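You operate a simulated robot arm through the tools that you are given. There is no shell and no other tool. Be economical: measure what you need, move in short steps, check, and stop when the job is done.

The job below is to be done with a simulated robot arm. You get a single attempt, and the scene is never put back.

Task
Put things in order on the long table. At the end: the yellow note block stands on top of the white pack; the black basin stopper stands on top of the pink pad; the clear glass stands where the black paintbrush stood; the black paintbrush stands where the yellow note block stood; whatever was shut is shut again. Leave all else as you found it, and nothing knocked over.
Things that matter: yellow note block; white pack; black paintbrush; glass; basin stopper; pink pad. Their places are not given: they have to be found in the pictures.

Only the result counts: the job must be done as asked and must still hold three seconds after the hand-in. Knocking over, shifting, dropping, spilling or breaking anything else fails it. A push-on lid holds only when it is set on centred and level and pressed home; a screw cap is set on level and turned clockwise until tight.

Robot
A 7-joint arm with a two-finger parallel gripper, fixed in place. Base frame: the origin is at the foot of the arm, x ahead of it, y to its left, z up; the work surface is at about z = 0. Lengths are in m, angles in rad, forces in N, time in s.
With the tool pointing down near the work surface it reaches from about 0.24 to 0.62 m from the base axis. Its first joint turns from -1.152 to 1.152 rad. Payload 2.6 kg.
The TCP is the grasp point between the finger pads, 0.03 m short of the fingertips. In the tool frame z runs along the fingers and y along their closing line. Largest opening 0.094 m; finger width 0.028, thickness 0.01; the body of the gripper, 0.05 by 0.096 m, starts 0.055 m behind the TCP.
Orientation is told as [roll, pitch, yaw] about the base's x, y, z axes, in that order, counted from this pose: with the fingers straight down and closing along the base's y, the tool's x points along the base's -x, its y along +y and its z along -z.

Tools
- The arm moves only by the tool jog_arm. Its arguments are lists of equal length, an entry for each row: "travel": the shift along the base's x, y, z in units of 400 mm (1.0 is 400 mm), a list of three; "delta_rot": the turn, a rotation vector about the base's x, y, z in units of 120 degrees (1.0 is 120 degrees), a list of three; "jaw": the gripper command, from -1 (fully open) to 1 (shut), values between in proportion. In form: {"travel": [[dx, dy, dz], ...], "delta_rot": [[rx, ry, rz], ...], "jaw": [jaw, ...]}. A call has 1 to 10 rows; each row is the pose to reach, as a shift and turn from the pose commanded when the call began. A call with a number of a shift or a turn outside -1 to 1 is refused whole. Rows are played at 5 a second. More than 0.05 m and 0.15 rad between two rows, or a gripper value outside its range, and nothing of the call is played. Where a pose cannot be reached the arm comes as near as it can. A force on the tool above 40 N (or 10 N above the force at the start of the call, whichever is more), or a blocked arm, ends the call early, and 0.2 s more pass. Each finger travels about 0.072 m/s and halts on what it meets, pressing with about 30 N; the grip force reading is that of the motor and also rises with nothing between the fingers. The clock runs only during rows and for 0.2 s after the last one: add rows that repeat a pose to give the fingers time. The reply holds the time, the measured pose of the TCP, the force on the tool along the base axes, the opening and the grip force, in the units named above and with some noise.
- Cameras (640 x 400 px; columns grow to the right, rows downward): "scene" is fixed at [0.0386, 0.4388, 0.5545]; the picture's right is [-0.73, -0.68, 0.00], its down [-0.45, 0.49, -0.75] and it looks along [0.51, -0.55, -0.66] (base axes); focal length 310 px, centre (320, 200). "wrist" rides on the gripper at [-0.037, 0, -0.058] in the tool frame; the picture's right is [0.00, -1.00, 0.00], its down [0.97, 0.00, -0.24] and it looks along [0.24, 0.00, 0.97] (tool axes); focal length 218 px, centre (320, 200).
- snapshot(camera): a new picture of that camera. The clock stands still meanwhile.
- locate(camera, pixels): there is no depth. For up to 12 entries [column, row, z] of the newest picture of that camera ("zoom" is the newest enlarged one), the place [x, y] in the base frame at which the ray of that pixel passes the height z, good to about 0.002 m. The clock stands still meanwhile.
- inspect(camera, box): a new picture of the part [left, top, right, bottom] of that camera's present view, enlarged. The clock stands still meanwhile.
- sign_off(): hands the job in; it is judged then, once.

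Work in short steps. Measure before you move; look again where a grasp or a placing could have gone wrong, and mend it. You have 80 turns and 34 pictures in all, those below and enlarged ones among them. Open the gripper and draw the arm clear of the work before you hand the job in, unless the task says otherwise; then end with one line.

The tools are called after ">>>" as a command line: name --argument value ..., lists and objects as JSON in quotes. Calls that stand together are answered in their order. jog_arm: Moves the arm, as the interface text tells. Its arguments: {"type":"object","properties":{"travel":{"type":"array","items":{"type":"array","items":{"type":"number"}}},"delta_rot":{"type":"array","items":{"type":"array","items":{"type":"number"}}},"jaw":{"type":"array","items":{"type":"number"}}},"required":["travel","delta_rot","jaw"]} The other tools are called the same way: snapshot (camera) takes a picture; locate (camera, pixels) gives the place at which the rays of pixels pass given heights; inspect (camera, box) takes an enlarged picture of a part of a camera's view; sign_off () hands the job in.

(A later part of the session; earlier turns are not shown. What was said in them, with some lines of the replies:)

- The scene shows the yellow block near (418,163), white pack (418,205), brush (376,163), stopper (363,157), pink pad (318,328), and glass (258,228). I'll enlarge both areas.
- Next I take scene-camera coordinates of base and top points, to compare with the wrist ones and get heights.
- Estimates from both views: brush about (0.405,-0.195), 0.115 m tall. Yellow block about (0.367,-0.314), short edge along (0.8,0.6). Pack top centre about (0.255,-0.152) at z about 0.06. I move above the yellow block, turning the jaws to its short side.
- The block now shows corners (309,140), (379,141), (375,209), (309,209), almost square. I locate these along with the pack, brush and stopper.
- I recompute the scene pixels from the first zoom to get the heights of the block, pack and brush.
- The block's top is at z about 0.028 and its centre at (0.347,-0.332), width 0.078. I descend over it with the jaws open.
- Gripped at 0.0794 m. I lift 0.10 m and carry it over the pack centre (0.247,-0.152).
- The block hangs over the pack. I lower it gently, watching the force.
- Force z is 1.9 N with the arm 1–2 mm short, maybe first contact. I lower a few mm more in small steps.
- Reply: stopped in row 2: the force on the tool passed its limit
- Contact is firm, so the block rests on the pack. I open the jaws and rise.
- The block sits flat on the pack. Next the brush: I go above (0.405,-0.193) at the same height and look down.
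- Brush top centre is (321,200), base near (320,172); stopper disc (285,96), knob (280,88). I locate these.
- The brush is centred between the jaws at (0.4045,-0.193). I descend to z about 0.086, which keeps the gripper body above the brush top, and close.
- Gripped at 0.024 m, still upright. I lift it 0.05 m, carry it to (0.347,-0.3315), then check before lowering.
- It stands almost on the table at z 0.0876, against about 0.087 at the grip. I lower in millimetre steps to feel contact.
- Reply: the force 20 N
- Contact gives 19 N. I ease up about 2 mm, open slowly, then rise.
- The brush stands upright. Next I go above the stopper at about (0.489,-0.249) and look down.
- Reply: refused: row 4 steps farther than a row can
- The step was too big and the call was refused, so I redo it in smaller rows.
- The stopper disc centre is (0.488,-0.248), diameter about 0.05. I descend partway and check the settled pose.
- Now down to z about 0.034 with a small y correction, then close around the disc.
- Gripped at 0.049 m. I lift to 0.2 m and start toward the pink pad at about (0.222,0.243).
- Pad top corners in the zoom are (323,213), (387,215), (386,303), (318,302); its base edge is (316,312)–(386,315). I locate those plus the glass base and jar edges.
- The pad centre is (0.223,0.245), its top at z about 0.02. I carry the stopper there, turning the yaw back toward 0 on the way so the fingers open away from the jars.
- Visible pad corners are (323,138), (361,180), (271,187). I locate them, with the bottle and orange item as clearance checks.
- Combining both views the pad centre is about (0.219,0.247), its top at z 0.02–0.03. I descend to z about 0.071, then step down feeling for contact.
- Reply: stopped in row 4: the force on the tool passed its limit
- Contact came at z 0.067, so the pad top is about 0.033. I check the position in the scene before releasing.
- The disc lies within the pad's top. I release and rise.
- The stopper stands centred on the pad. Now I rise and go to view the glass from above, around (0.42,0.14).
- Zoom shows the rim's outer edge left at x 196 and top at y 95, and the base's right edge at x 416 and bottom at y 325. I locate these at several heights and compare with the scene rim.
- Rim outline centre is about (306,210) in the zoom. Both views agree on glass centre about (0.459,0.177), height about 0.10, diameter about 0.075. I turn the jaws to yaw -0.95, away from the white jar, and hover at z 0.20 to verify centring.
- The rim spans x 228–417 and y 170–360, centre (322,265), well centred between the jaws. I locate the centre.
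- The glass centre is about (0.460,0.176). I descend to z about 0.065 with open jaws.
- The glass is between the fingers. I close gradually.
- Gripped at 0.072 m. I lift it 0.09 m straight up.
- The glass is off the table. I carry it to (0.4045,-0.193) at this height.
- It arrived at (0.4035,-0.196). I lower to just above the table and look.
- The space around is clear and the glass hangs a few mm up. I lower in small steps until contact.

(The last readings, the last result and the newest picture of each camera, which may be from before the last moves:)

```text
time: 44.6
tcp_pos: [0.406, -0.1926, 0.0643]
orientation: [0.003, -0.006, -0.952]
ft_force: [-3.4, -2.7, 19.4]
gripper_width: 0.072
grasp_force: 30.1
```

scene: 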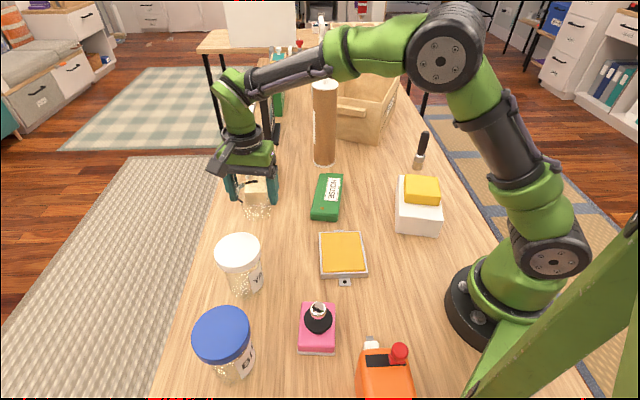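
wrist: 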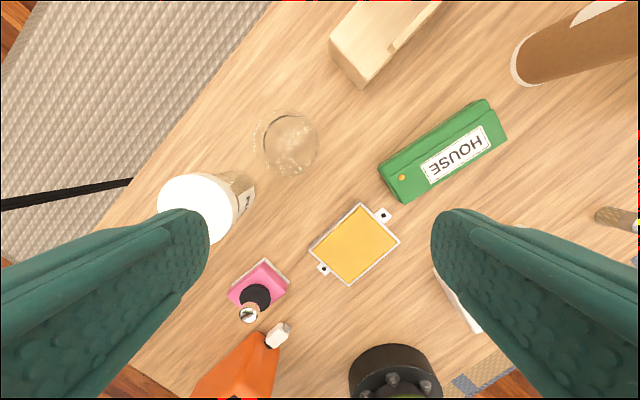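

Touchdown at z 0.064 with 19 N. I ease up 1–2 mm, then open and rise.

>>> jog_arm --travel '[[0, 0, 0.002], [0, 0, 0.004], [0, 0, 0.004]]' --delta_rot '[[0, 0, 0], [0, 0, 0], [0, 0, 0]]' --jaw '[0, 0, 0]'

>>> jog_arm --travel '[[0, 0, 0], [0, 0, 0], [0, 0, 0], [0, 0, 0], [0, 0, 0.06], [0, 0, 0.16], [0, 0, 0.28], [0, 0, 0.4], [0, 0, 0.5], [0, 0, 0.5]]' --delta_rot '[[0, 0, 0], [0, 0, 0], [0, 0, 0], [0, 0, 0], [0, 0, 0], [0, 0, 0], [0, 0, 0], [0, 0, 0], [0, 0, 0], [0, 0, 0]]' --jaw '[-0.55, -0.7, -0.9, -1, -1, -1, -1, -1, -1, -1]'

>>> snapshot --camera "wrist"

>>> snapshot --camera "scene"

```text
time: 45.4
tcp_pos: [0.4043, -0.191, 0.0632]
orientation: [0.001, 0.002, -0.952]
ft_force: [2.0, -1.1, 2.4]
gripper_width: 0.0718
grasp_force: 29.7
```

```text
time: 47.6
tcp_pos: [0.4051, -0.1915, 0.2636]
orientation: [0.002, 0.0, -0.951]
ft_force: [0.0, -0.4, 0.6]
gripper_width: 0.0941
grasp_force: 0.0
```

```text
7 pictures are left
```

wrist: 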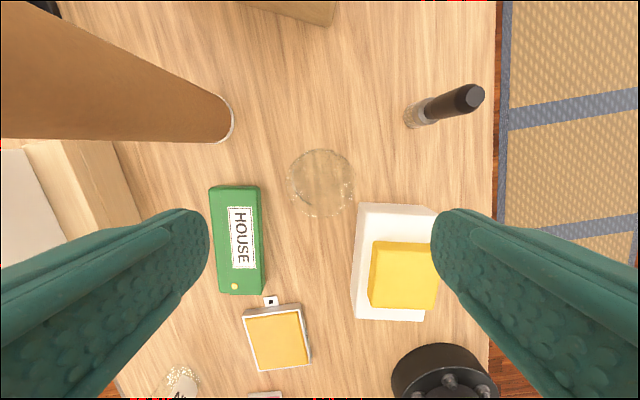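

```text
6 pictures are left
```

scene: 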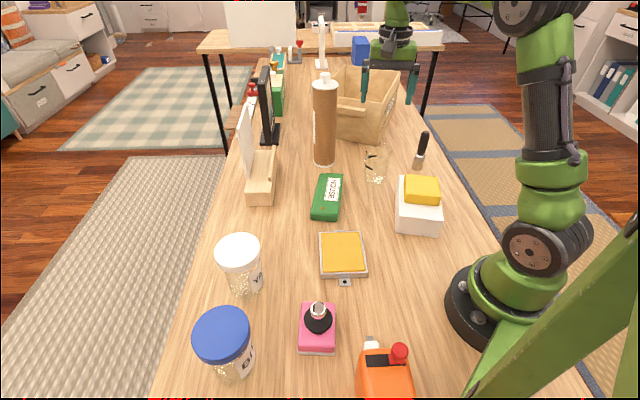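

The pictures show the yellow block on the pack, the stopper on the pink pad, the glass at the brush's old place and the brush at the block's old place. All are upright. Nothing else was opened or shifted, and the arm is clear and open, so I hand in.

>>> sign_off

```text
The job is handed in.
```

I handed the job in: the block is on the pack, the stopper on the pink pad, the glass where the brush stood, and the brush where the block stood, with nothing else moved.
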